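You operate a simulated robot arm through the tools that you are given. There is no shell and no other tool. Be economical: measure what you need, move in short steps, check, and stop when the job is done.

The job below is to be done with a simulated robot arm. You get a single attempt, and the scene is never put back.

JOB
Stand the orange cup on plate ONE and give it two strokes of starter.
Fine: swing the pipe over it, then back to PARK; leave the other cups.

Only the result counts: the job must be done as asked and must still hold three seconds after the hand-in. Knocking over, shifting, dropping, spilling or breaking anything else fails it.

ROBOT AND FRAMES
A 6-joint arm with a two-finger parallel gripper, fixed in place. Base frame: the origin is at the foot of the arm, x ahead of it, y to its left, z up; the work surface is at about z = 872. Lengths are in mm, angles in degrees, forces in N, time in s.
With the tool pointing down near the work surface it reaches from about 260 to 680 mm from the base axis. Its first joint turns from -66.0 to 66.0 degrees. Payload 2.9 kg.
The tool frame sits at the grasp point between the pads (the TCP): z along the fingers, y along the line on which they close. The tips reach 30 mm beyond it. Largest opening 110 mm; finger width 20, thickness 10; the body of the gripper, 48 by 112 mm, starts 55 mm behind the TCP.
Orientation is that of the tool frame in the base frame, as a unit quaternion [x, y, z, w]. With the fingers straight down and closing along the base's y, the tool's x points along the base's -x, its y along +y and its z along -z.

CONTROLS
- The arm moves only by the tool servo_tool. Its argument "plan" is a list of rows, each a list of 7 numbers: the shift along the tool's x, y, z in mm, then the turn, a rotation vector about the tool's x, y, z in degrees, then the opening, from 0 (shut) to 1 (fully open). In form: [[x, y, z, wx, wy, wz, gripper], ...]. A call has 1 to 20 rows; each row shifts and turns the commanded pose from where the row before left it, along the tool's axes as they then stand. Each row takes 0.2 s and may step no farther than 50 mm and 8.6 degrees from the row before; otherwise, or with a gripper value out of range, the whole call is refused. Where a pose cannot be reached the arm comes as near as it can. A force on the tool above 40 N (or 10 N above the force at the start of the call, whichever is more), or a blocked arm, ends the call early, and 0.2 s more pass. Each finger travels about 108 mm/s and halts on what it meets, pressing with about 40 N; the grip force reading is that of the motor and also rises with nothing between the fingers. The clock runs only during rows and for 0.2 s after the last one: add rows that do not move to give the fingers time. It gives the time, the measured TCP pose, the force on the tool (base axes), the opening and the grip force at its end, in the units of the frame above (readings bear some noise), and new pictures: "show" is both (left out), scene, wrist or none.
- Cameras (640 x 400 px; columns grow to the right, rows downward): "scene" is fixed at [81.3, 435.7, 1387.4]; the picture's right is [-0.72, -0.69, 0.00], its down [-0.38, 0.40, -0.83] and it looks along [0.58, -0.60, -0.55] (base axes); focal length 214 px, centre (320, 200). "wrist" rides on the gripper at [-36, 0, -57] in the tool frame; the picture's right is [0.00, -1.00, 0.00], its down [0.97, 0.00, -0.24] and it looks along [0.24, 0.00, 0.97] (tool axes); focal length 218 px, centre (320, 200).
- measure_at(camera, pixels): for up to 12 pixels [column, row] of the newest picture of that camera ("zoom" is the newest enlarged one), the place [x, y, z] in the base frame of the surface seen there, good to about 2 mm. It takes no simulated time.
- close_up(camera, box): a new picture of the part [left, top, right, bottom] of that camera's present view, enlarged. It takes no simulated time.
- close_job(): hands the job in; it is judged then, once.

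Keep the steps short. Do not move on a guess: measure, check each grasp and each placing, and mend mistakes. In all there are 80 turns and 120 pictures (those below and enlarged ones count). Leave the gripper open and the arm clear of the work at the hand-in unless told otherwise, and finish with a single line.

The tools are called after "Call:" by a JSON object that holds its "api" and its "payload". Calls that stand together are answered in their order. servo_tool: Moves the arm, as the interface text tells. Its arguments: {"type":"object","properties":{"plan":{"type":"array","items":{"type":"array","items":{"type":"number"}}},"show":{"type":"string","enum":["both","scene","wrist","none"]}},"required":["plan"]} The other tools are called the same way: measure_at (camera, pixels) gives the place of the surface under pixels of a picture; close_up (camera, box) takes an enlarged picture of a part of a camera's view; close_job () hands the job in.

At the start:

```text
clock: 0.0
ee_pos: [313.5, 53.1, 1320.7]
ee_rot: [0.0, 1.0, -0.001, 0.0]
ft_force: [0.2, -0.1, 0.4]
finger_gap: 109.9
gripper_force: 0.3
```

scene: 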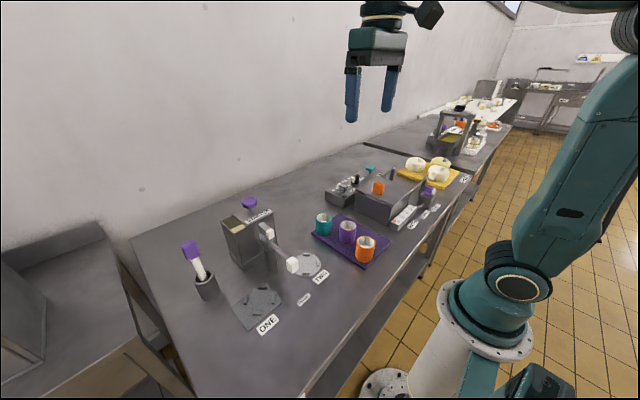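
wrist: 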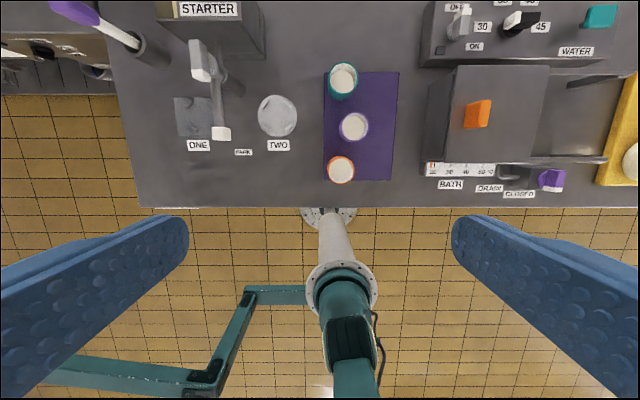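

I see the starter dispenser with a swinging pipe, plates ONE and TWO, PARK mark, and a tray with three cups. I'll enlarge these views before measuring.

Call:
{"api": "close_up", "payload": {"camera": "wrist", "box": [150, 0, 410, 210]}}

Call:
{"api": "close_up", "payload": {"camera": "scene", "box": [170, 170, 410, 340]}}

```text
1.90 times, centred on (280, 105) of wrist
```

zoom: 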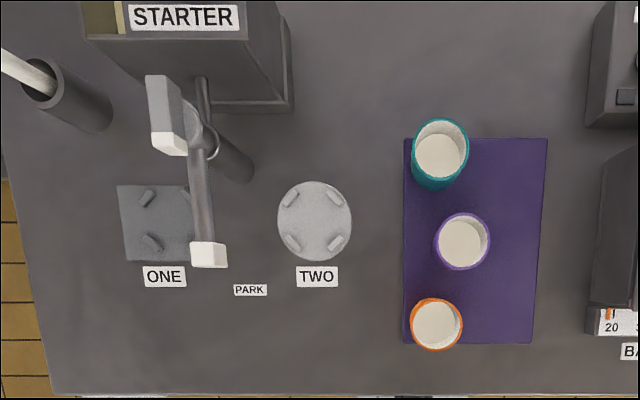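

```text
2.35 times, centred on (290, 255) of scene
```

zoom: 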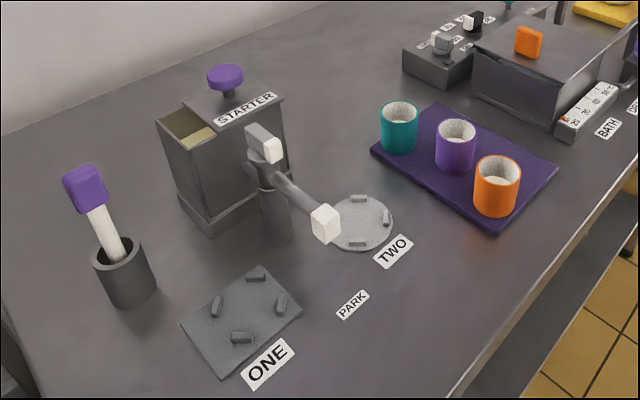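

I'll measure the pump parts, plates and orange cup on the enlarged scene picture.

Call:
{"api": "measure_at", "payload": {"camera": "zoom", "pixels": [[325, 215], [325, 235], [320, 225], [285, 185], [272, 152], [258, 140], [276, 225], [262, 178], [290, 193], [257, 125], [250, 135], [305, 205]]}}

Call:
{"api": "measure_at", "payload": {"camera": "zoom", "pixels": [[240, 312], [216, 306], [256, 274], [281, 304], [242, 338], [184, 325], [259, 267], [300, 310], [223, 375], [352, 304], [360, 222], [267, 365]]}}

Call:
{"api": "measure_at", "payload": {"camera": "zoom", "pixels": [[497, 158], [497, 186], [476, 170], [518, 172], [497, 175], [490, 205], [456, 121], [456, 146], [436, 133], [475, 135], [460, 215], [520, 185]]}}

Call:
{"api": "close_up", "payload": {"camera": "scene", "box": [225, 205, 335, 275]}}

```text
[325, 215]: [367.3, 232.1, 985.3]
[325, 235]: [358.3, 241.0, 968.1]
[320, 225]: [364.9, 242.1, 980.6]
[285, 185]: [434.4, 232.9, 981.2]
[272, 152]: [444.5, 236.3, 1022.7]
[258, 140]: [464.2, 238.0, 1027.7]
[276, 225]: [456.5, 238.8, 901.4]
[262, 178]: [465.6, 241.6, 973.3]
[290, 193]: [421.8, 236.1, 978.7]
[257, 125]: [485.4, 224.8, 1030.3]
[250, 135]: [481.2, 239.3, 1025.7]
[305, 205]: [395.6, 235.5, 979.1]
```

```text
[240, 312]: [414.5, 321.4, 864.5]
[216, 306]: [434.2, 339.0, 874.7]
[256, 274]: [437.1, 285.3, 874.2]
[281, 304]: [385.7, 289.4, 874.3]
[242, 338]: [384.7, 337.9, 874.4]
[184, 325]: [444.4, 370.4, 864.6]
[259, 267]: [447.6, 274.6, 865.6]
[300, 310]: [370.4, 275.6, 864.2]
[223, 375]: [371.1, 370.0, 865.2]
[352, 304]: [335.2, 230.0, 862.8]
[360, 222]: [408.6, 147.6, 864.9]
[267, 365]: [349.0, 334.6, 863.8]
```

```text
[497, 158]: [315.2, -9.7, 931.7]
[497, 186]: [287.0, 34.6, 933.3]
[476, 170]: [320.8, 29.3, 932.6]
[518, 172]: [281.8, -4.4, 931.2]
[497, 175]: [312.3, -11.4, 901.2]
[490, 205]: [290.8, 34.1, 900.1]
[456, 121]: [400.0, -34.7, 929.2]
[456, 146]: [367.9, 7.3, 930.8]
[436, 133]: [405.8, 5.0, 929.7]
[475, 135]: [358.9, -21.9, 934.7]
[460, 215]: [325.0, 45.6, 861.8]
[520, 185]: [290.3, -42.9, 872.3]
```

```text
5.71 times, centred on (280, 240) of scene
```

zoom: 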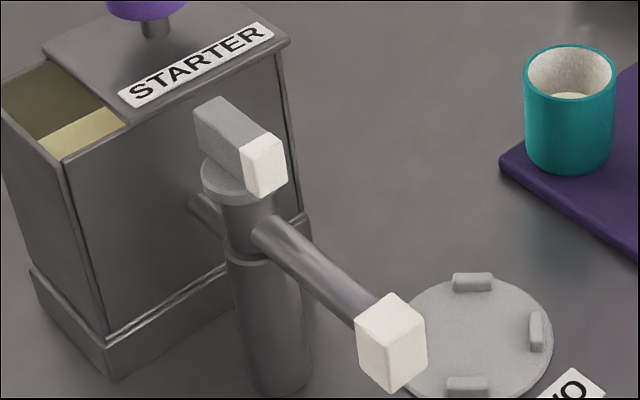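

Readings so far: pipe pivot is near (467, 235), its nozzle is near (362, 235) and 965–990 high, and plate ONE is centred near (410, 322). The orange cup is near (301, 12) with its rim at 932. I'll move above the orange cup, staying high, to measure it better.

Call:
{"api": "servo_tool", "payload": {"plan": [[2.2, -6.8, 40, 0, 0, 0, 1], [2.2, -6.8, 40, 0, 0, 0, 1], [2.2, -6.8, 40, 0, 0, 0, 1], [2.2, -6.8, 40, 0, 0, 0, 1], [2.2, -6.8, 40, 0, 0, 0, 1], [2.2, -6.8, 30, 0, 0, 0, 1], [0, 0, 0, 0, 0, 0, 1]]}}

Call:
{"api": "close_up", "payload": {"camera": "scene", "box": [170, 180, 310, 340]}}

```text
clock: 1.6
ee_pos: [300.2, 10.7, 1089.4]
ee_rot: [0.0, 1.0, 0.0, 0.0]
ft_force: [-0.5, -0.9, -0.6]
finger_gap: 109.8
gripper_force: 0.2
```

scene: 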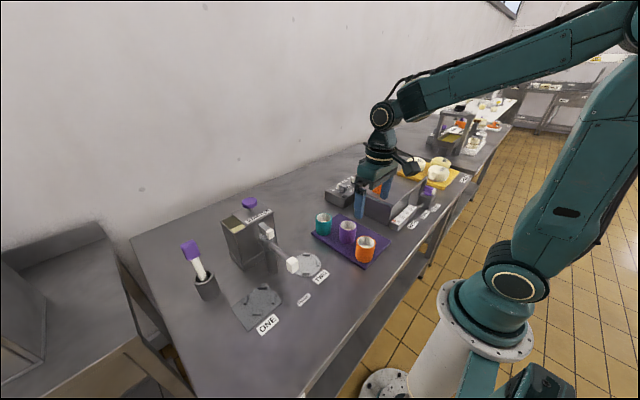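
wrist: 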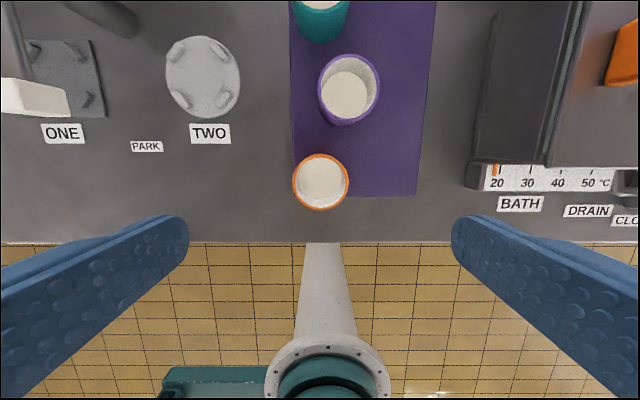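

```text
2.50 times, centred on (240, 260) of scene
```

zoom: 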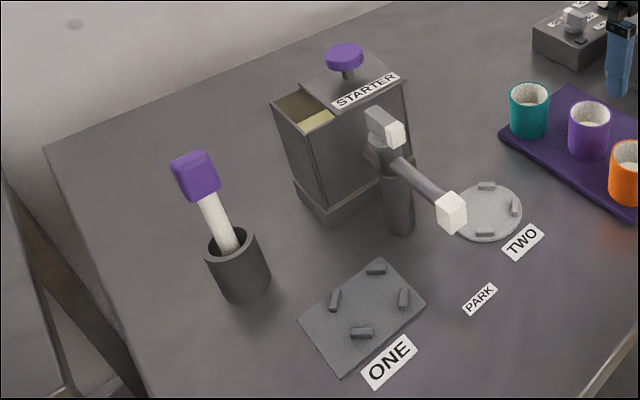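

The cup is below the gripper in the wrist picture, around (321, 182). I'll measure its rim and base, and the stick holder and tank on the enlarged scene picture.

Call:
{"api": "measure_at", "payload": {"camera": "wrist", "pixels": [[295, 182], [347, 182], [321, 155], [321, 209], [302, 163], [340, 163], [321, 180], [350, 88], [348, 122], [400, 150], [15, 95], [65, 95]]}}

Call:
{"api": "measure_at", "payload": {"camera": "zoom", "pixels": [[205, 160], [182, 160], [215, 185], [215, 240], [258, 235], [240, 285], [340, 150], [345, 60], [395, 135], [380, 112], [398, 200], [385, 145]]}}

```text
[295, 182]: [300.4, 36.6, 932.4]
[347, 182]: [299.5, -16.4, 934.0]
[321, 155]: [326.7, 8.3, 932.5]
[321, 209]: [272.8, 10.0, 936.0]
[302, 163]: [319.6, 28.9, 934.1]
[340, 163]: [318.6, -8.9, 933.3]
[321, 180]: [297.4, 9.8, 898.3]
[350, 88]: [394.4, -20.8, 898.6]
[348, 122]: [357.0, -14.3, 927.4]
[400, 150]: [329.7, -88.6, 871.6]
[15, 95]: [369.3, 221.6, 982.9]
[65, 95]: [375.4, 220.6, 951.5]
```

```text
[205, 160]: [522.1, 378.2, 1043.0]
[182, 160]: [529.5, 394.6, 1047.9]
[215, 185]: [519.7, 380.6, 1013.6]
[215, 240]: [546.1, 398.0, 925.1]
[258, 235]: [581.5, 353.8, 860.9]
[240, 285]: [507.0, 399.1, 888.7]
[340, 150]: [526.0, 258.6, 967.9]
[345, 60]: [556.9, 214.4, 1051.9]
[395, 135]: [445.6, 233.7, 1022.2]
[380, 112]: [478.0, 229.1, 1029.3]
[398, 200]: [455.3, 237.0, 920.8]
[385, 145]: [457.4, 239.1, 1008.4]
```

The orange cup is centred at (300, 10), about 54 mm across, with its rim at 933. I'll go straight down with the fingers open to z ≈ 912, stopping partway before the last bit.

Call:
{"api": "servo_tool", "payload": {"plan": [[0, -0.4, 40, 0, 0, 0, 1], [0, -0.3, 40, 0, 0, 0, 1], [0, 0, 40, 0, 0, 0, 1], [0, 0, 30, 0, 0, 0, 1], [0, 0, 17, 0, 0, 0, 1], [0, 0, 10, 0, 0, 0, 1], [0, 0, 0, 0, 0, 0, 1]]}}

```text
clock: 3.2
ee_pos: [300.1, 10.8, 914.2]
ee_rot: [0.0, 1.0, 0.0, 0.0]
ft_force: [-1.3, 0.7, 0.4]
finger_gap: 110.1
gripper_force: 0.0
```

scene: 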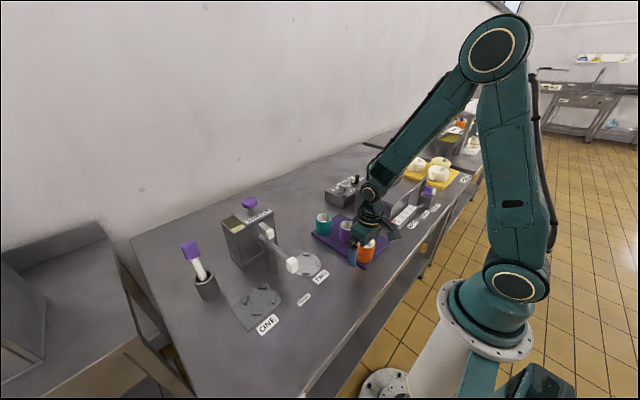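
wrist: 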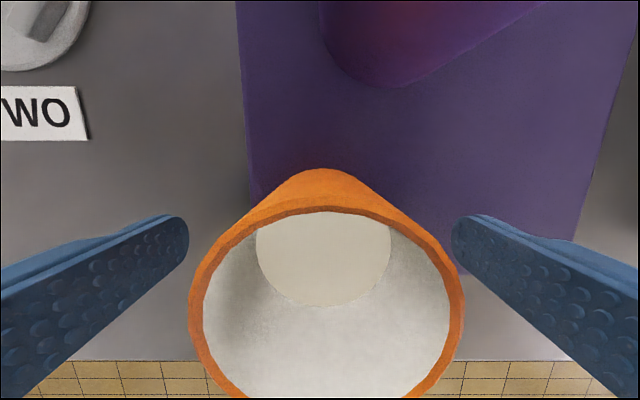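

The cup is between the fingers. I'll close gradually and let the grip settle.

Call:
{"api": "servo_tool", "payload": {"plan": [[0, 0, 0, 0, 0, 0, 0.8], [0, 0, 0, 0, 0, 0, 0.6], [0, 0, 0, 0, 0, 0, 0.5], [0, 0, 0, 0, 0, 0, 0.44], [0, 0, 0, 0, 0, 0, 0.4], [0, 0, 0, 0, 0, 0, 0.4], [0, 0, 0, 0, 0, 0, 0.4]]}}

```text
clock: 4.8
ee_pos: [300.1, 11.7, 913.9]
ee_rot: [0.001, 1.0, 0.0, 0.001]
ft_force: [0.9, 0.1, 3.7]
finger_gap: 54.5
gripper_force: 39.9
```

scene: 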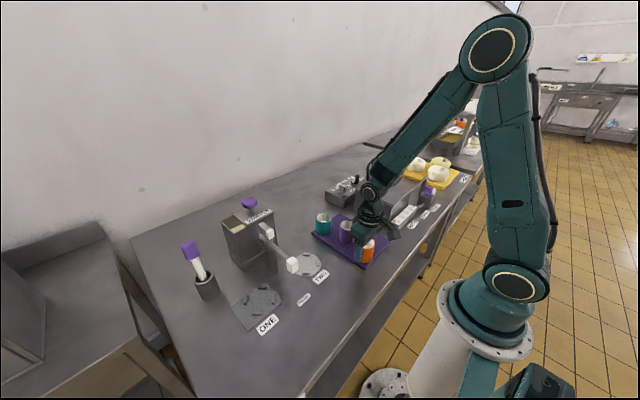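
wrist: 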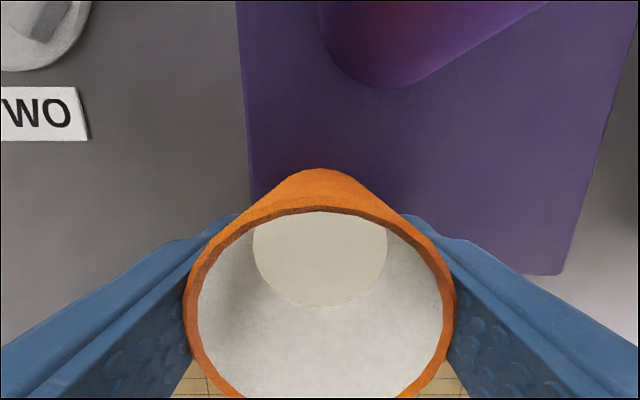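

The grip is firm at a gap of 54.5 and 40 N. Now I'll lift it slowly and straight up.

Call:
{"api": "servo_tool", "payload": {"plan": [[0, 0, -5, 0, 0, 0, 0.4], [0, 0, -10, 0, 0, 0, 0.4], [0, 0, -15, 0, 0, 0, 0.4], [0, 0, -20, 0, 0, 0, 0.4], [0, 0, -25, 0, 0, 0, 0.4], [0, 0, -25, 0, 0, 0, 0.4], [0, 0, -25, 0, 0, 0, 0.4], [0, 0, -25, 0, 0, 0, 0.4], [0, 0, -20, 0, 0, 0, 0.4], [0, 0, -15, 0, 0, 0, 0.4], [0, 0, -10, 0, 0, 0, 0.4], [0, 0, -5, 0, 0, 0, 0.4], [0, 0, 0, 0, 0, 0, 0.4]]}}

```text
clock: 7.6
ee_pos: [301.1, 10.6, 1114.4]
ee_rot: [0.0, 1.0, 0.0, 0.0]
ft_force: [-0.9, 0.2, -1.3]
finger_gap: 54.3
gripper_force: 40.2
```

scene: 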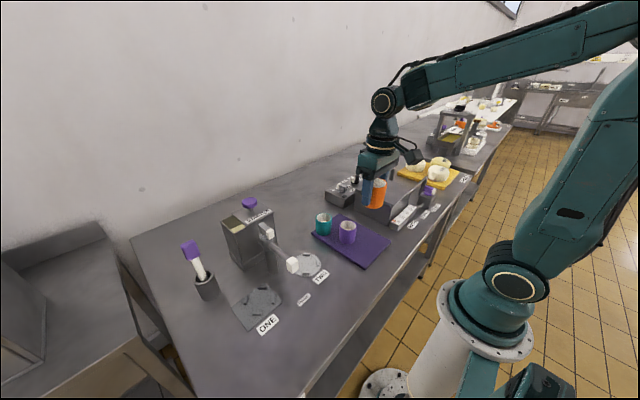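
wrist: 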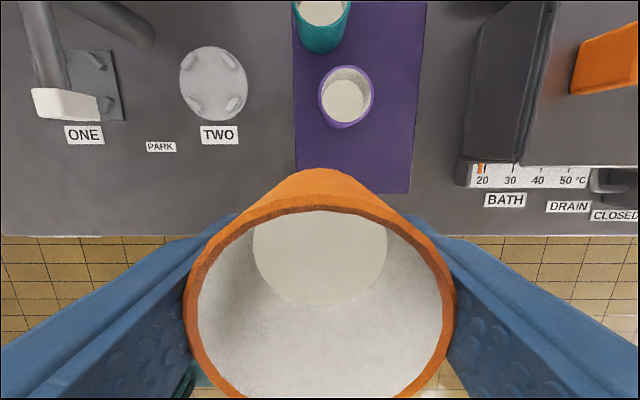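

The cup is held level and clear. I'll carry it sideways at this height, 305 mm in +y, so the wrist camera can see plate ONE ahead.

Call:
{"api": "servo_tool", "payload": {"plan": [[0, 5, 0, 0, 0, 0, 0.4], [0, 10, 0, 0, 0, 0, 0.4], [0, 20, 0, 0, 0, 0, 0.4], [0, 25, 0, 0, 0, 0, 0.4], [0, 25, 0, 0, 0, 0, 0.4], [0, 25, 0, 0, 0, 0, 0.4], [0, 25, 0, 0, 0, 0, 0.4], [0, 25, 0, 0, 0, 0, 0.4], [0, 25, 0, 0, 0, 0, 0.4], [0, 25, 0, 0, 0, 0, 0.4], [0, 25, 0, 0, 0, 0, 0.4], [0, 25, 0, 0, 0, 0, 0.4], [0, 20, 0, 0, 0, 0, 0.4], [0, 15, 0, 0, 0, 0, 0.4], [0, 10, 0, 0, 0, 0, 0.4], [0, 0, 0, 0, 0, 0, 0.4]]}}

Call:
{"api": "close_up", "payload": {"camera": "wrist", "box": [240, 0, 480, 150]}}

```text
clock: 11.0
ee_pos: [298.6, 316.5, 1115.1]
ee_rot: [0.0, 1.0, 0.0, 0.0]
ft_force: [-0.5, -0.5, -1.7]
finger_gap: 54.8
gripper_force: 39.8
```

scene: 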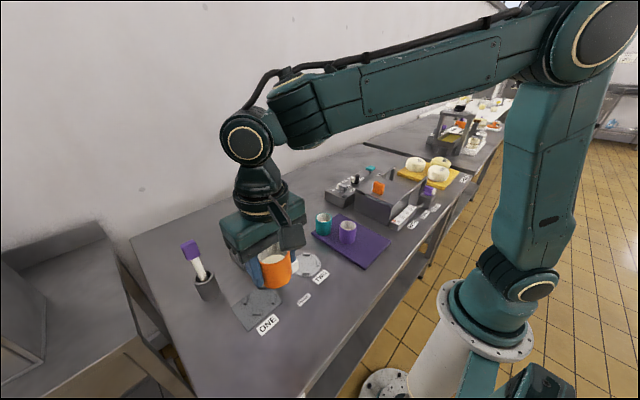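
wrist: 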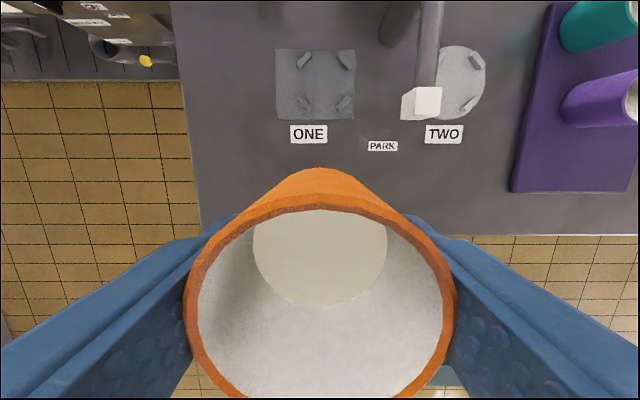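

```text
2.67 times, centred on (360, 75) of wrist
```

zoom: 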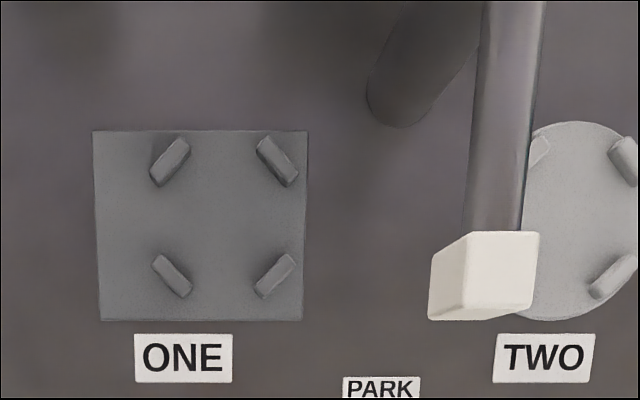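

The four pegs on plate ONE sit off-centre, toward the pipe. I'll measure the pegs and the nozzle on this enlargement.

Call:
{"api": "measure_at", "payload": {"camera": "zoom", "pixels": [[170, 158], [277, 158], [172, 277], [275, 277], [182, 172], [265, 172], [182, 262], [262, 264], [222, 217], [497, 243], [535, 236], [475, 250]]}}

Call:
{"api": "measure_at", "payload": {"camera": "wrist", "pixels": [[417, 88], [437, 88], [431, 50], [432, 20], [330, 205], [415, 110]]}}

```text
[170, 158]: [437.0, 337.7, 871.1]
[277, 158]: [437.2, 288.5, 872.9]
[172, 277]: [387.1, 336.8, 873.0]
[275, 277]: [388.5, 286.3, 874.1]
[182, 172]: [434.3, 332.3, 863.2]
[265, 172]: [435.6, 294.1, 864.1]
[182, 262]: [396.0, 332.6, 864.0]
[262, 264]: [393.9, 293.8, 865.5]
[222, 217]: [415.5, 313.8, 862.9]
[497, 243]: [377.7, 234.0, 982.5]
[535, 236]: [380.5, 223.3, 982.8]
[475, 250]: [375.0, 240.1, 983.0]
```

```text
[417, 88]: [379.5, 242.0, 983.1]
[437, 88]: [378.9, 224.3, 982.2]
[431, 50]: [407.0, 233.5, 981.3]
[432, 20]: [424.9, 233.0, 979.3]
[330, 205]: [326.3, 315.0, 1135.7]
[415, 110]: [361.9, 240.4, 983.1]
```

The peg ring is centred at about (412.5, 312.5). The cup needs +112 in x and −4 in y. I'll move over it, still high.

Call:
{"api": "servo_tool", "payload": {"plan": [[-8, -0.5, 0, 0, 0, 0, 0.4], [-16, -0.5, 0, 0, 0, 0, 0.4], [-24, -1, 0, 0, 0, 0, 0.4], [-24, -1, 0, 0, 0, 0, 0.4], [-20, -0.5, 0, 0, 0, 0, 0.4], [-12, -0.5, 0, 0, 0, 0, 0.4], [-8, 0, 0, 0, 0, 0, 0.4], [0, 0, 0, 0, 0, 0, 0.4], [0, 0, 0, 0, 0, 0, 0.4]], "show": "scene"}}

Call:
{"api": "close_up", "payload": {"camera": "scene", "box": [170, 180, 350, 340]}}

```text
clock: 13.0
ee_pos: [412.0, 313.3, 1114.7]
ee_rot: [-0.001, 1.0, 0.001, 0.0]
ft_force: [0.4, -0.1, -0.6]
finger_gap: 54.9
gripper_force: 40.7
```

scene: 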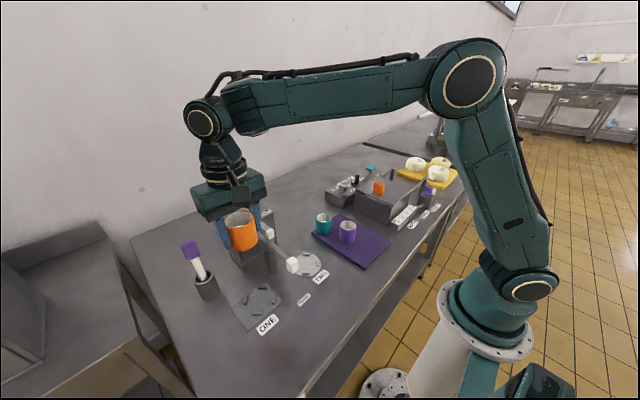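

```text
2.50 times, centred on (260, 260) of scene
```

zoom: 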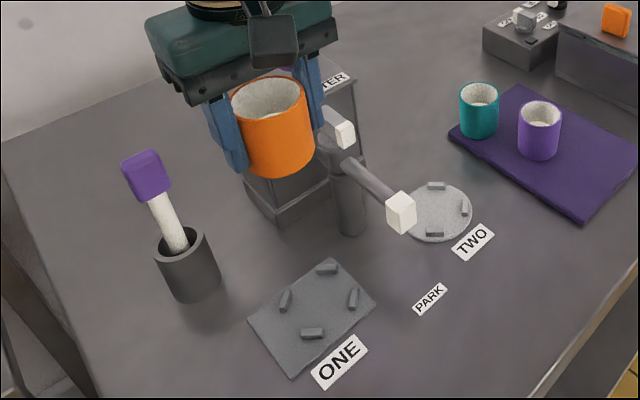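

The cup is above the pegs at (412, 313). I'll descend slowly to about 8 mm above the plate.

Call:
{"api": "servo_tool", "payload": {"plan": [[0, 0, 8, 0, 0, 0, 0.4], [0, 0, 16, 0, 0, 0, 0.4], [0, 0, 25, 0, 0, 0, 0.4], [0, 0, 25, 0, 0, 0, 0.4], [0, 0, 25, 0, 0, 0, 0.4], [0, 0, 25, 0, 0, 0, 0.4], [0, 0, 25, 0, 0, 0, 0.4], [0, 0, 20, 0, 0, 0, 0.4], [0, 0, 10, 0, 0, 0, 0.4], [0, 0, 8, 0, 0, 0, 0.4], [0, 0, 5, 0, 0, 0, 0.4], [0, 0, 0, 0, 0, 0, 0.4], [0, 0, 0, 0, 0, 0, 0.4]]}}

Call:
{"api": "close_up", "payload": {"camera": "scene", "box": [210, 220, 330, 340]}}

```text
clock: 15.8
ee_pos: [411.1, 314.0, 922.9]
ee_rot: [0.001, 1.0, 0.0, 0.0]
ft_force: [-0.1, -1.0, -1.1]
finger_gap: 54.5
gripper_force: 39.9
```

scene: 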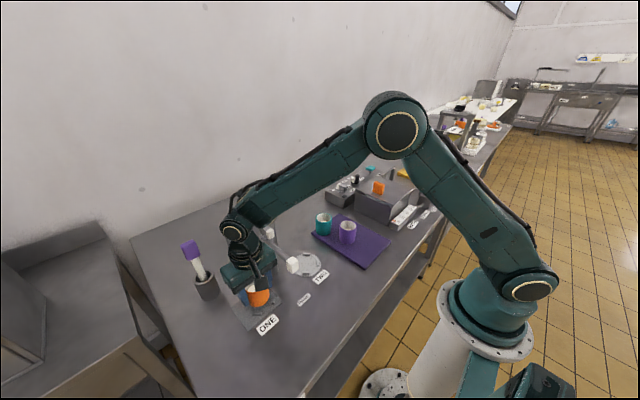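
wrist: 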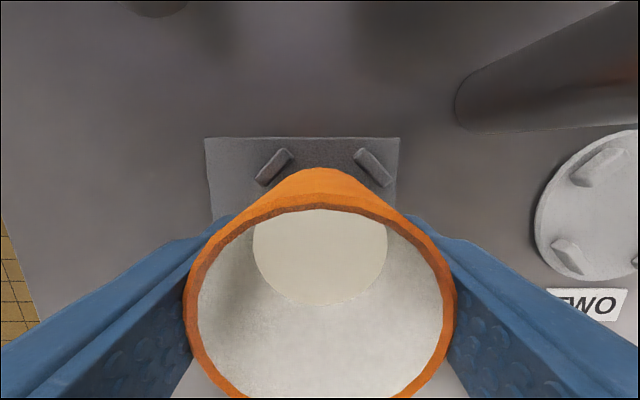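

```text
3.33 times, centred on (270, 280) of scene
```

zoom: 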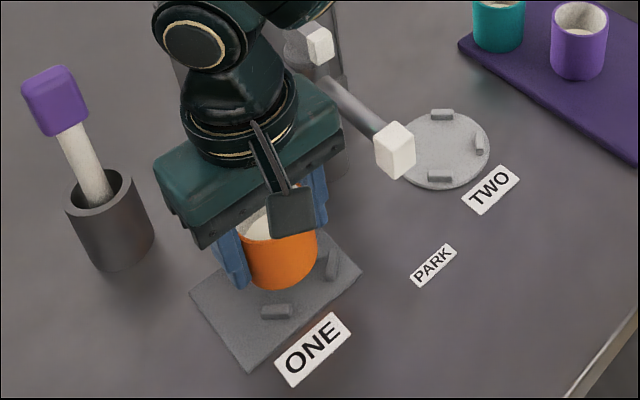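

In the wrist picture the far pegs, at (273, 166) and (373, 166), sit evenly around the cup. I'll check the offsets by measuring.

Call:
{"api": "measure_at", "payload": {"camera": "wrist", "pixels": [[273, 166], [373, 166], [266, 186], [386, 186], [287, 153], [357, 153], [206, 138], [400, 138], [321, 210]]}}

Call:
{"api": "measure_at", "payload": {"camera": "zoom", "pixels": [[277, 311], [332, 264], [262, 288], [300, 280], [277, 283]]}}

```text
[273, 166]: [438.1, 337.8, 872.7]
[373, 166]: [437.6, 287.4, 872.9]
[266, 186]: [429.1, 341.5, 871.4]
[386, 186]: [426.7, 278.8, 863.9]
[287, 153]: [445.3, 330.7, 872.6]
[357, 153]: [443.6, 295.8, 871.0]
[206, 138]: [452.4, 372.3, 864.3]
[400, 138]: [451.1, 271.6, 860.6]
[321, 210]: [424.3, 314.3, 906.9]
```

```text
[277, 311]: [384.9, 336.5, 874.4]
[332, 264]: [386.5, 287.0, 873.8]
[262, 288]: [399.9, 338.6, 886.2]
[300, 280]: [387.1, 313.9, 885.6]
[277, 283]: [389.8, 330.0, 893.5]
```

The peg ring centre is (412, 312.3), so I'll shift −1 mm in y and lower gently until contact.

Call:
{"api": "servo_tool", "payload": {"plan": [[0, -1, 2, 0, 0, 0, 0.4], [0, 0, 4, 0, 0, 0, 0.4], [0, 0, 4, 0, 0, 0, 0.4], [0, 0, 2, 0, 0, 0, 0.4], [0, 0, 1.5, 0, 0, 0, 0.4], [0, 0, 1, 0, 0, 0, 0.4], [0, 0, 0, 0, 0, 0, 0.4]]}}

Call:
{"api": "close_up", "payload": {"camera": "scene", "box": [220, 260, 310, 340]}}

```text
clock: 17.4
ee_pos: [412.4, 311.6, 908.0]
ee_rot: [0.0, 1.0, 0.0, 0.0]
ft_force: [-0.5, 0.6, -1.3]
finger_gap: 54.6
gripper_force: 40.6
```

scene: 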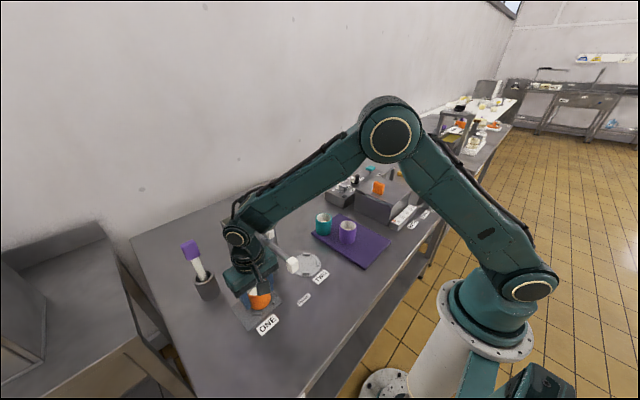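
wrist: 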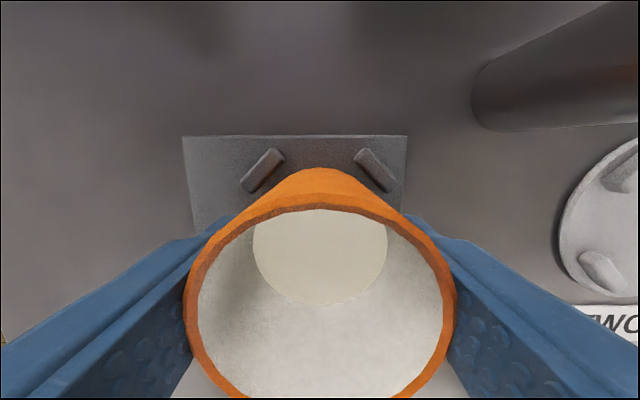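

```text
5.00 times, centred on (265, 300) of scene
```

zoom: 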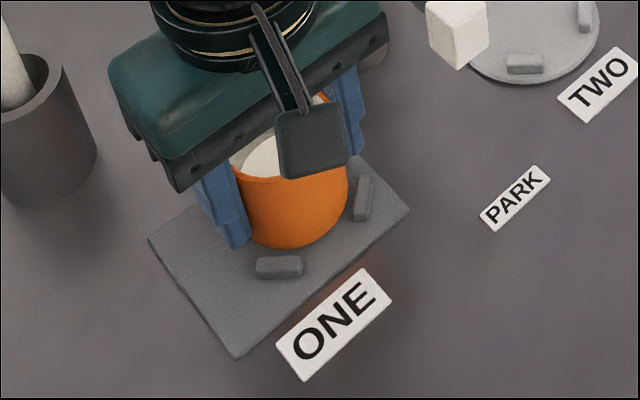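

No contact force yet. I'll measure the lower edge of the cup and lower in 1 mm steps.

Call:
{"api": "servo_tool", "payload": {"plan": [[0, 0, 1, 0, 0, 0, 0.4], [0, 0, 1, 0, 0, 0, 0.4], [0, 0, 0, 0, 0, 0, 0.4]], "show": "none"}}

Call:
{"api": "measure_at", "payload": {"camera": "zoom", "pixels": [[292, 240], [292, 246], [292, 250], [230, 240], [240, 235]]}}

```text
clock: 18.2
ee_pos: [411.4, 312.0, 906.4]
ee_rot: [0.0, 1.0, 0.001, 0.0]
ft_force: [-0.7, -0.5, 0.6]
finger_gap: 54.6
gripper_force: 40.2
```

```text
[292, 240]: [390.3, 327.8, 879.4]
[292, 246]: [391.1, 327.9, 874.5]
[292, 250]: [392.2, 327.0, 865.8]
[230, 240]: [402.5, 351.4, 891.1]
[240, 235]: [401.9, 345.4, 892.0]
```

Call:
{"api": "servo_tool", "payload": {"plan": [[0, 0, 1, 0, 0, 0, 0.4], [0, 0, 0, 0, 0, 0, 0.4]], "show": "none"}}

```text
clock: 18.8
ee_pos: [412.2, 311.9, 905.8]
ee_rot: [0.001, 1.0, 0.001, 0.001]
ft_force: [-0.5, -3.1, 11.5]
finger_gap: 54.8
gripper_force: 40.1
```

Contact reads 11.5 N, so the cup is standing. I'll open the fingers moderately, keeping clear of the pipe.

Call:
{"api": "servo_tool", "payload": {"plan": [[0, 0, 0, 0, 0, 0, 0.52], [0, 0, 0, 0, 0, 0, 0.58], [0, 0, 0, 0, 0, 0, 0.66], [0, 0, 0, 0, 0, 0, 0.72], [0, 0, 0, 0, 0, 0, 0.72]]}}

```text
clock: 20.0
ee_pos: [410.8, 311.8, 905.4]
ee_rot: [0.0, 1.0, 0.0, 0.0]
ft_force: [0.3, -0.7, -0.1]
finger_gap: 79.0
gripper_force: 0.1
```

scene: 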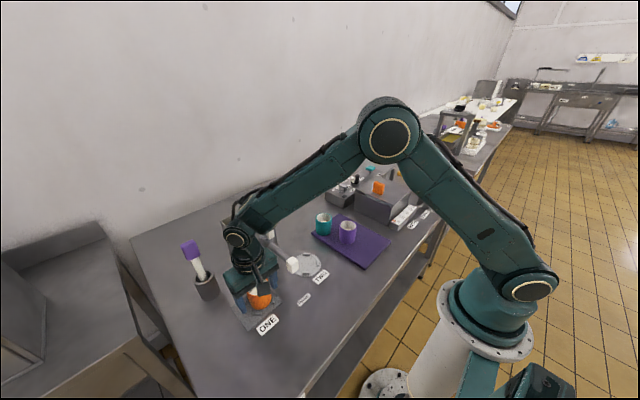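
wrist: 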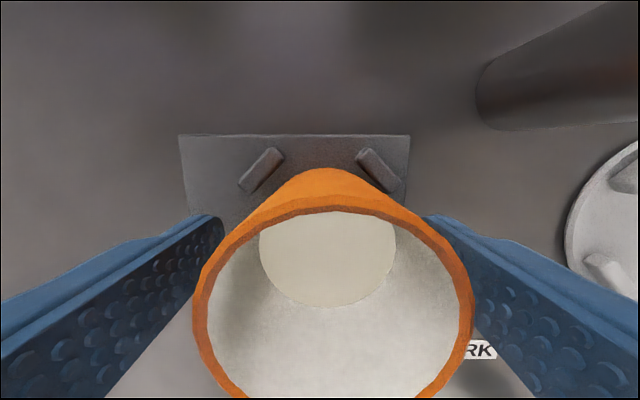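

The cup is free and the fingers are clear on both sides. I'll go straight up to z ≈ 1100 and look at the placing.

Call:
{"api": "servo_tool", "payload": {"plan": [[0, 0, -5, 0, 0, 0, 0.72], [0, 0, -15, 0, 0, 0, 0.72], [0, 0, -30, 0, 0, 0, 0.72], [0, 0, -40, 0, 0, 0, 0.72], [0, 0, -40, 0, 0, 0, 0.72], [0, 0, -40, 0, 0, 0, 0.72], [0, 0, -30, 0, 0, 0, 0.72], [0, 0, 0, 0, 0, 0, 0.72]]}}

Call:
{"api": "close_up", "payload": {"camera": "scene", "box": [210, 210, 330, 340]}}

Call:
{"api": "close_up", "payload": {"camera": "wrist", "box": [220, 0, 540, 220]}}

```text
clock: 21.8
ee_pos: [410.0, 310.9, 1106.5]
ee_rot: [-0.001, 1.0, 0.0, -0.001]
ft_force: [1.1, 0.9, -0.7]
finger_gap: 79.2
gripper_force: 0.0
```

scene: 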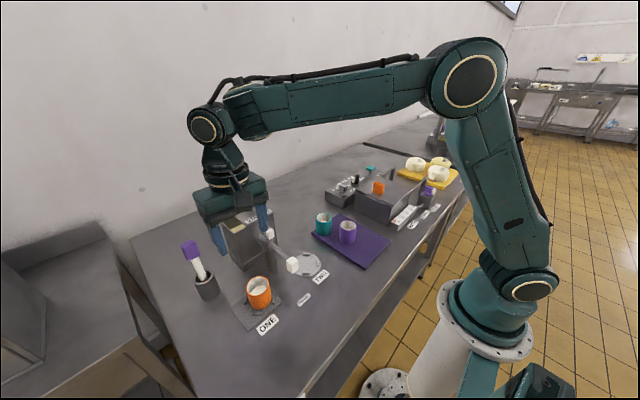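
wrist: 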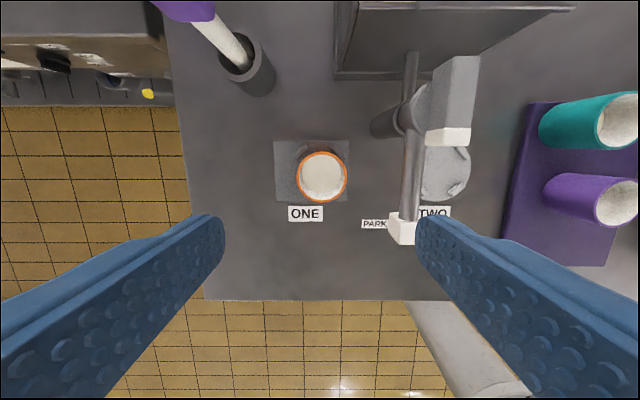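

```text
3.08 times, centred on (270, 275) of scene
```

zoom: 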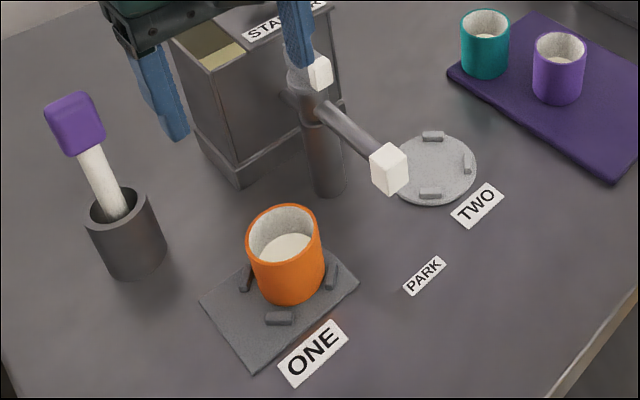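

```text
1.82 times, centred on (380, 110) of wrist
```

zoom: 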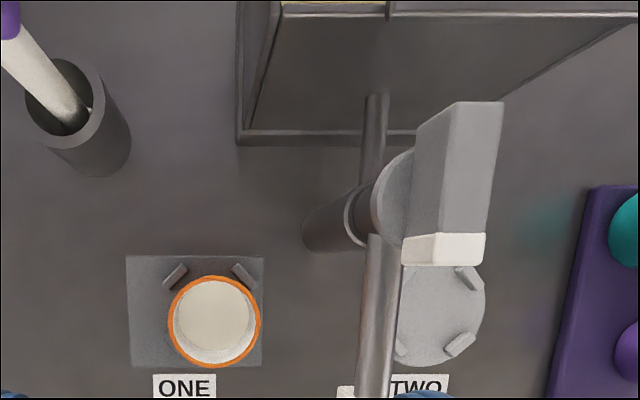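

The cup stands between the pegs. I'll measure its rim and the lever and pipe on this enlarged wrist picture.

Call:
{"api": "measure_at", "payload": {"camera": "zoom", "pixels": [[172, 322], [257, 322], [215, 279], [215, 360], [415, 240], [480, 240], [445, 200], [460, 110], [430, 150], [390, 200], [408, 255], [445, 245]]}}

Call:
{"api": "measure_at", "payload": {"camera": "wrist", "pixels": [[398, 220], [412, 220], [404, 200], [414, 200], [409, 170], [419, 170], [412, 70], [395, 240], [375, 120], [390, 225], [448, 132], [450, 70]]}}

```text
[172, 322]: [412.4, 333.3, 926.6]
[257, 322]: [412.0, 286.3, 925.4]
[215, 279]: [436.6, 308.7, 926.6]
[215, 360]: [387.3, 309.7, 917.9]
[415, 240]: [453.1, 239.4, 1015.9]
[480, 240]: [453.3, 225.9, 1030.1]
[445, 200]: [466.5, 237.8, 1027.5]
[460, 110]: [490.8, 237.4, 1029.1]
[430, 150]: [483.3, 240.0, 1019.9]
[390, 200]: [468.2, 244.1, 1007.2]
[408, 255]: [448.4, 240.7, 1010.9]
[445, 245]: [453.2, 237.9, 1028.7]
```

```text
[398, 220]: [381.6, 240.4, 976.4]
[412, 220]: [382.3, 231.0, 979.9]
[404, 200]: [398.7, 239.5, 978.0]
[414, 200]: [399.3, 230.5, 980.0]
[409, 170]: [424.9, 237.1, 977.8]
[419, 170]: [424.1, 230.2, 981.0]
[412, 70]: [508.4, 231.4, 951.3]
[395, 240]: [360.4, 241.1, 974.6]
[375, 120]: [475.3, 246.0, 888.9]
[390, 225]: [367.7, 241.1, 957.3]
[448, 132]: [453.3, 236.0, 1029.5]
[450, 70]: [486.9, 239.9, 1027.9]
```

The cup is centred at (412, 310) with its rim at 926. The pipe lies along y ≈ 232.5 at z ≈ 975, and the lever starts at x ≈ 442. I'll move high above the pipe at x ≈ 394, then come down with the fingers straddling it.

Call:
{"api": "servo_tool", "payload": {"plan": [[4, -19, 0, 0, 0, 0, 0.72], [4, -20, 0, 0, 0, 0, 0.72], [4, -20, 0, 0, 0, 0, 0.72], [4, -19, 0, 0, 0, 0, 0.72], [0, 0, 0, 0, 0, 0, 0.72], [0, 0, 0, 0, 0, 0, 0.72]]}}

Call:
{"api": "close_up", "payload": {"camera": "wrist", "box": [240, 80, 400, 260]}}

```text
clock: 23.2
ee_pos: [393.9, 231.8, 1104.5]
ee_rot: [0.0, 1.0, -0.001, 0.0]
ft_force: [-0.3, 0.3, 0.0]
finger_gap: 79.1
gripper_force: 0.0
```

scene: 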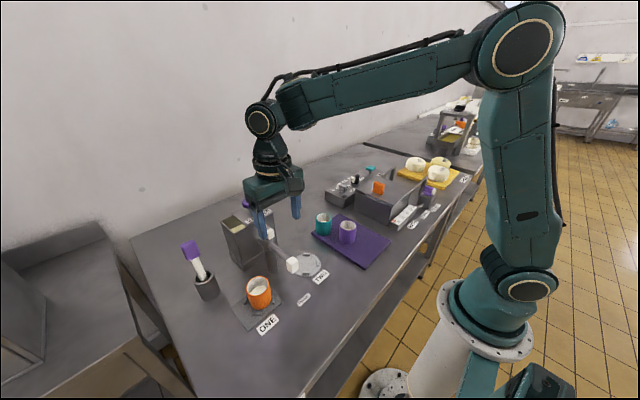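
wrist: 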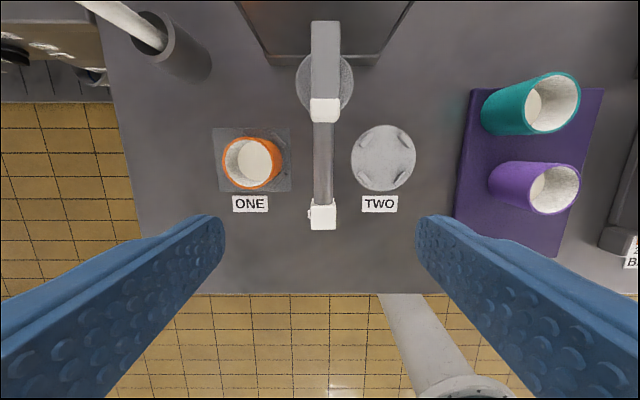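

```text
2.22 times, centred on (320, 170) of wrist
```

zoom: 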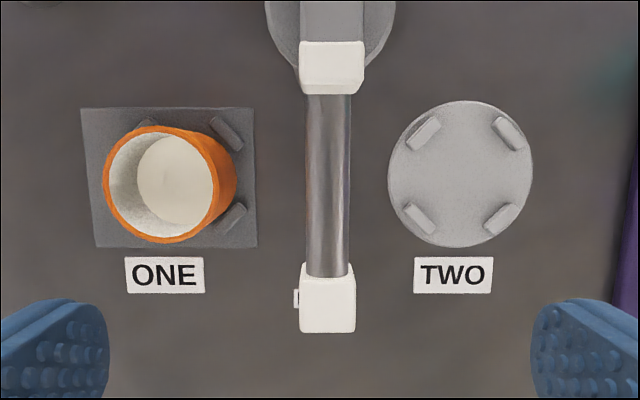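

Good top view. I'll measure the pipe edges, nozzle, lever and cap.

Call:
{"api": "measure_at", "payload": {"camera": "zoom", "pixels": [[309, 200], [346, 200], [328, 110], [328, 260], [305, 300], [350, 300], [328, 270], [328, 325], [328, 60], [305, 60], [358, 60], [328, 90]]}}

Call:
{"api": "measure_at", "payload": {"camera": "wrist", "pixels": [[300, 80], [348, 80], [325, 25], [325, 60], [325, 95], [304, 65], [346, 65], [312, 40], [338, 40]]}}

```text
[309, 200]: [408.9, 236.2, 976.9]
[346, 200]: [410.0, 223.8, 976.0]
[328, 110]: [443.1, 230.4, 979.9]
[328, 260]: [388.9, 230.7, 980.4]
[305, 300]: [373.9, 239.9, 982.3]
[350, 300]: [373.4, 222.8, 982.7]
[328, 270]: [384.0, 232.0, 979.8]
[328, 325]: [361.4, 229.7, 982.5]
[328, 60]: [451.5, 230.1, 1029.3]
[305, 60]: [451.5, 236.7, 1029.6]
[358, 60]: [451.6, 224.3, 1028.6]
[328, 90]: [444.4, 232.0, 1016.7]
```

```text
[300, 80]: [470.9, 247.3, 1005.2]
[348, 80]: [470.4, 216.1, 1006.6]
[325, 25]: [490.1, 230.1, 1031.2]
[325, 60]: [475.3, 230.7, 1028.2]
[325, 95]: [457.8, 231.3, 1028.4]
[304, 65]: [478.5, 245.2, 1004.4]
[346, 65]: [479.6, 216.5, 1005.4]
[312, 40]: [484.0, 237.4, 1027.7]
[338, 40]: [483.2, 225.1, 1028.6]
```

The pipe is centred on y = 230.5 and about 14 mm across; the pivot is at (472, 231). I'll shift −1 in y and descend to z ≈ 992, which puts the tips at 962.

Call:
{"api": "servo_tool", "payload": {"plan": [[0, -1, 30, 0, 0, 0, 0.72], [0, 0, 30, 0, 0, 0, 0.72], [0, 0, 25, 0, 0, 0, 0.72], [0, 0, 18, 0, 0, 0, 0.72], [0, 0, 10, 0, 0, 0, 0.72], [0, 0, 0, 0, 0, 0, 0.72]]}}

Call:
{"api": "close_up", "payload": {"camera": "scene", "box": [220, 190, 340, 300]}}

```text
clock: 24.6
ee_pos: [395.4, 234.3, 989.3]
ee_rot: [-0.001, 1.0, 0.001, 0.0]
ft_force: [-0.6, -0.2, 0.8]
finger_gap: 79.1
gripper_force: 0.0
```

scene: 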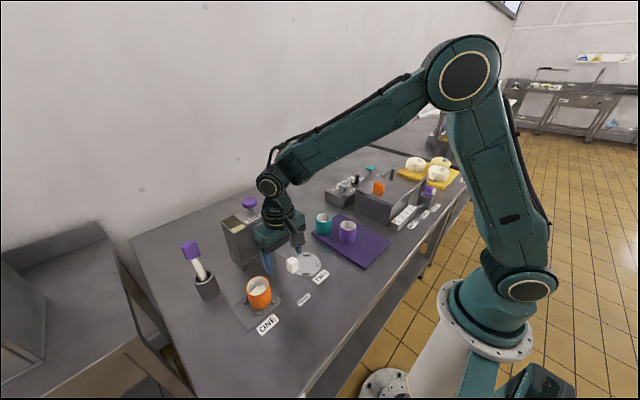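
wrist: 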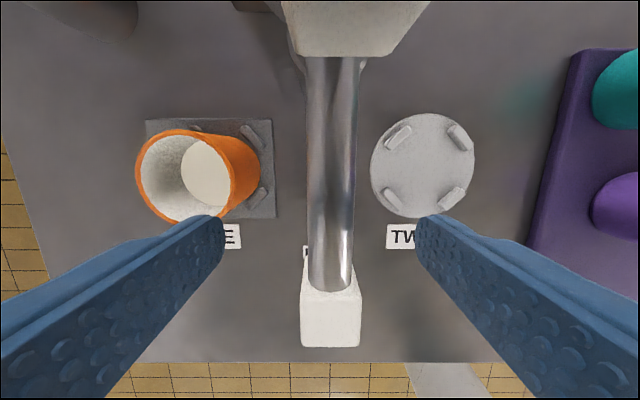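

```text
3.64 times, centred on (280, 245) of scene
```

zoom: 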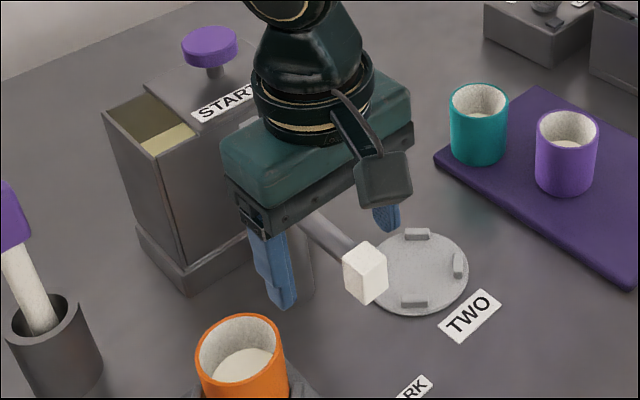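

The pipe appears at column 332, so the gripper is about 4 mm too far in +y, and the readout (234.3) agrees. I'll correct that, then close to a loose cage of about 22 mm.

Call:
{"api": "servo_tool", "payload": {"plan": [[0, -3.5, -1, 0, 0, 0, 0.72], [0, 0, 0, 0, 0, 0, 0.5], [0, 0, 0, 0, 0, 0, 0.35], [0, 0, 0, 0, 0, 0, 0.25], [0, 0, 0, 0, 0, 0, 0.18], [0, 0, 0, 0, 0, 0, 0.18], [0, 0, 0, 0, 0, 0, 0.18]]}}

```text
clock: 26.2
ee_pos: [394.8, 230.1, 991.4]
ee_rot: [0.0, 1.0, 0.0, 0.0]
ft_force: [0.4, -0.2, -0.4]
finger_gap: 19.7
gripper_force: 0.1
```

scene: 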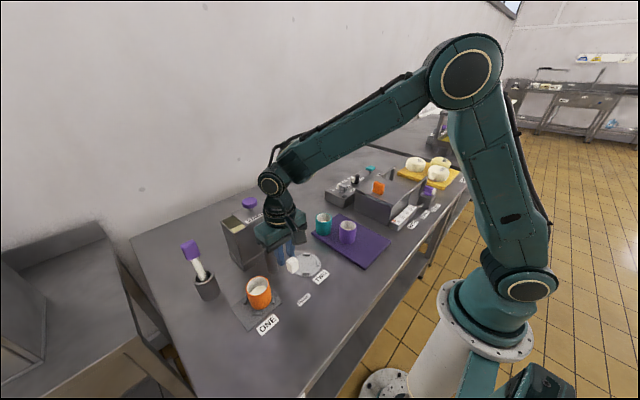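
wrist: 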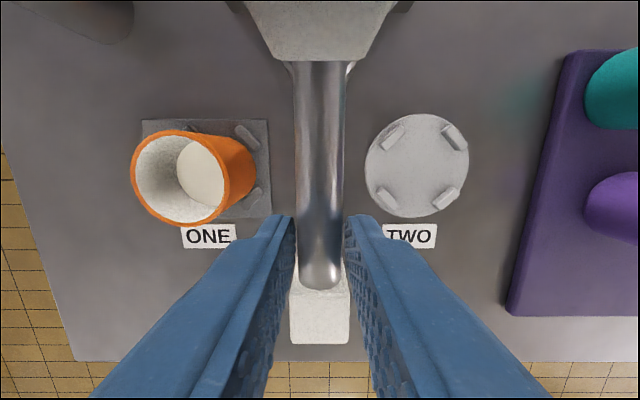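

The pipe is caged with a 19.7 mm gap. I'll start with an 18° swing about the pivot at r ≈ 77 to test it.

Call:
{"api": "servo_tool", "payload": {"plan": [[-0.42, 8.05, 0, 0, 0, 6, 0.18], [-0.42, 8.05, 0, 0, 0, 6, 0.18], [-0.42, 8.05, 0, 0, 0, 6, 0.18], [0, 0, 0, 0, 0, 0, 0.18]]}}

```text
clock: 27.2
ee_pos: [400.2, 254.0, 991.6]
ee_rot: [0.157, 0.988, 0.0, 0.0]
ft_force: [0.0, -0.5, 0.4]
finger_gap: 19.4
gripper_force: 0.1
```

scene: 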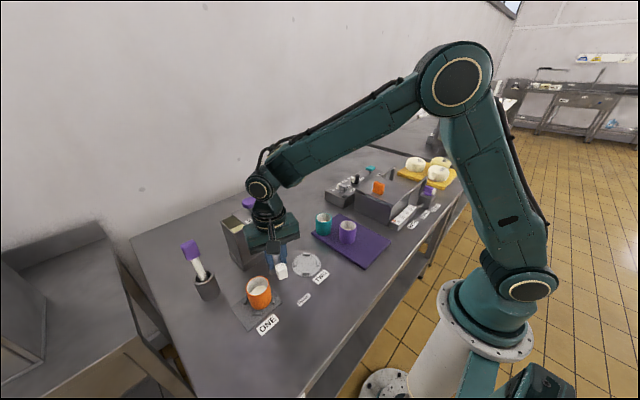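
wrist: 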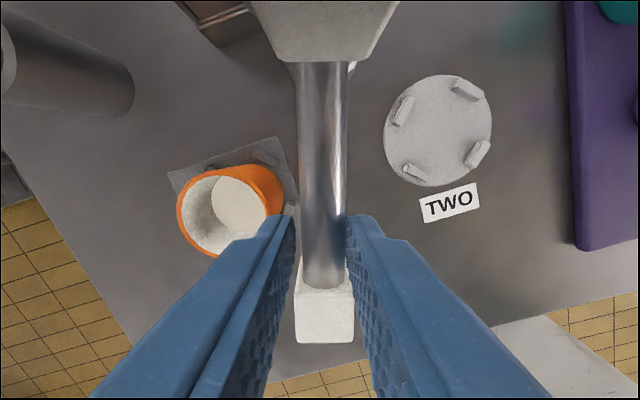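

The pipe follows freely and the lever turns with it. Now the remaining ~37°.

Call:
{"api": "servo_tool", "payload": {"plan": [[-0.42, 8.05, 0, 0, 0, 6, 0.18], [-0.42, 8.05, 0, 0, 0, 6, 0.18], [-0.42, 8.05, 0, 0, 0, 6, 0.18], [-0.42, 8.05, 0, 0, 0, 6, 0.18], [-0.42, 8.05, 0, 0, 0, 6, 0.18], [-0.42, 8.05, 0, 0, 0, 6, 0.18], [0, 0, 0, 0, 0, 0, 0.18]]}}

Call:
{"api": "close_up", "payload": {"camera": "scene", "box": [210, 210, 330, 330]}}

```text
clock: 28.8
ee_pos: [428.2, 293.2, 993.0]
ee_rot: [0.454, 0.891, 0.001, -0.001]
ft_force: [-0.4, 0.0, 0.2]
finger_gap: 19.8
gripper_force: 0.1
```

scene: 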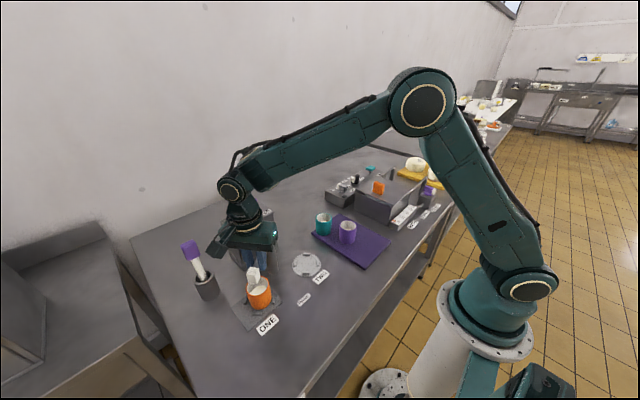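
wrist: 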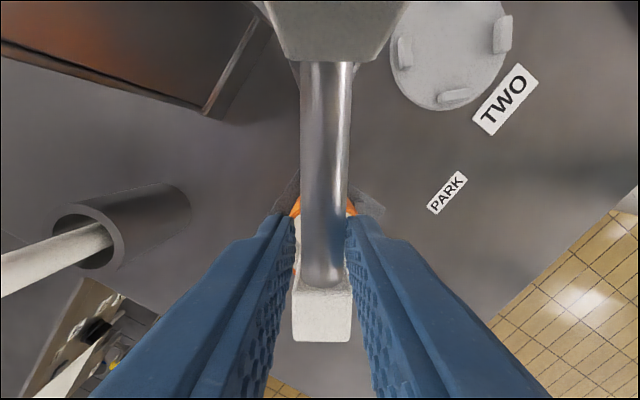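

```text
3.33 times, centred on (270, 270) of scene
```

zoom: 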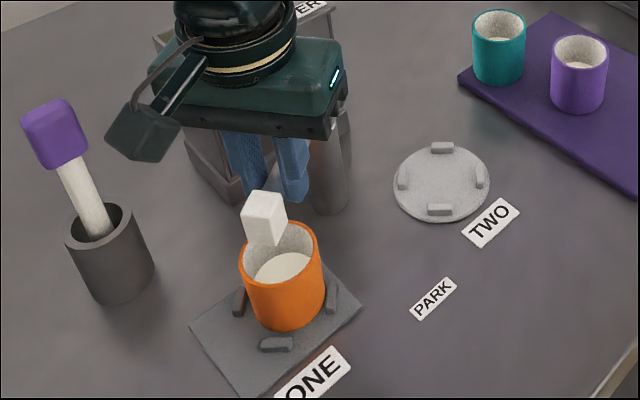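

The nozzle seems to be above the cup. I'll measure the nozzle, plus the black gripper attachment and the stick handle for clearance.

Call:
{"api": "measure_at", "payload": {"camera": "zoom", "pixels": [[265, 198], [247, 205], [285, 208], [262, 225], [262, 240], [145, 155], [125, 130], [170, 145], [80, 115], [70, 140], [255, 250], [295, 320]]}}

Call:
{"api": "measure_at", "payload": {"camera": "wrist", "pixels": [[300, 310], [345, 310], [322, 295], [322, 335], [305, 140], [350, 140], [326, 140], [328, 50], [290, 30], [380, 30]]}}

```text
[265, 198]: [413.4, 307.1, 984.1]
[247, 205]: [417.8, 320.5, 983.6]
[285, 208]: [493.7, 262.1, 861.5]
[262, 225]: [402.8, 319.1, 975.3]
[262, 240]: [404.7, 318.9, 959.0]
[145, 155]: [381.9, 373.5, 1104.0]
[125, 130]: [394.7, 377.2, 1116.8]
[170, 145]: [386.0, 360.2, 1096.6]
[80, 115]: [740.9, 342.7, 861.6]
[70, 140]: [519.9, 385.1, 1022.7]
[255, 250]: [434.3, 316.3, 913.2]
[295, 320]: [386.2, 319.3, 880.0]
```

```text
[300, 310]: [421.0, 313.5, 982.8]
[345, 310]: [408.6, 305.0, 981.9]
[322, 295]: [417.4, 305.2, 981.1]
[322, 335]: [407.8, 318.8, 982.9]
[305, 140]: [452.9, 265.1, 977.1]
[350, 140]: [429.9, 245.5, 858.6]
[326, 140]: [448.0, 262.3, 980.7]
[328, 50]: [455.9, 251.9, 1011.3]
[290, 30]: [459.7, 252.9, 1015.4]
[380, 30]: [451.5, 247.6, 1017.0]
```

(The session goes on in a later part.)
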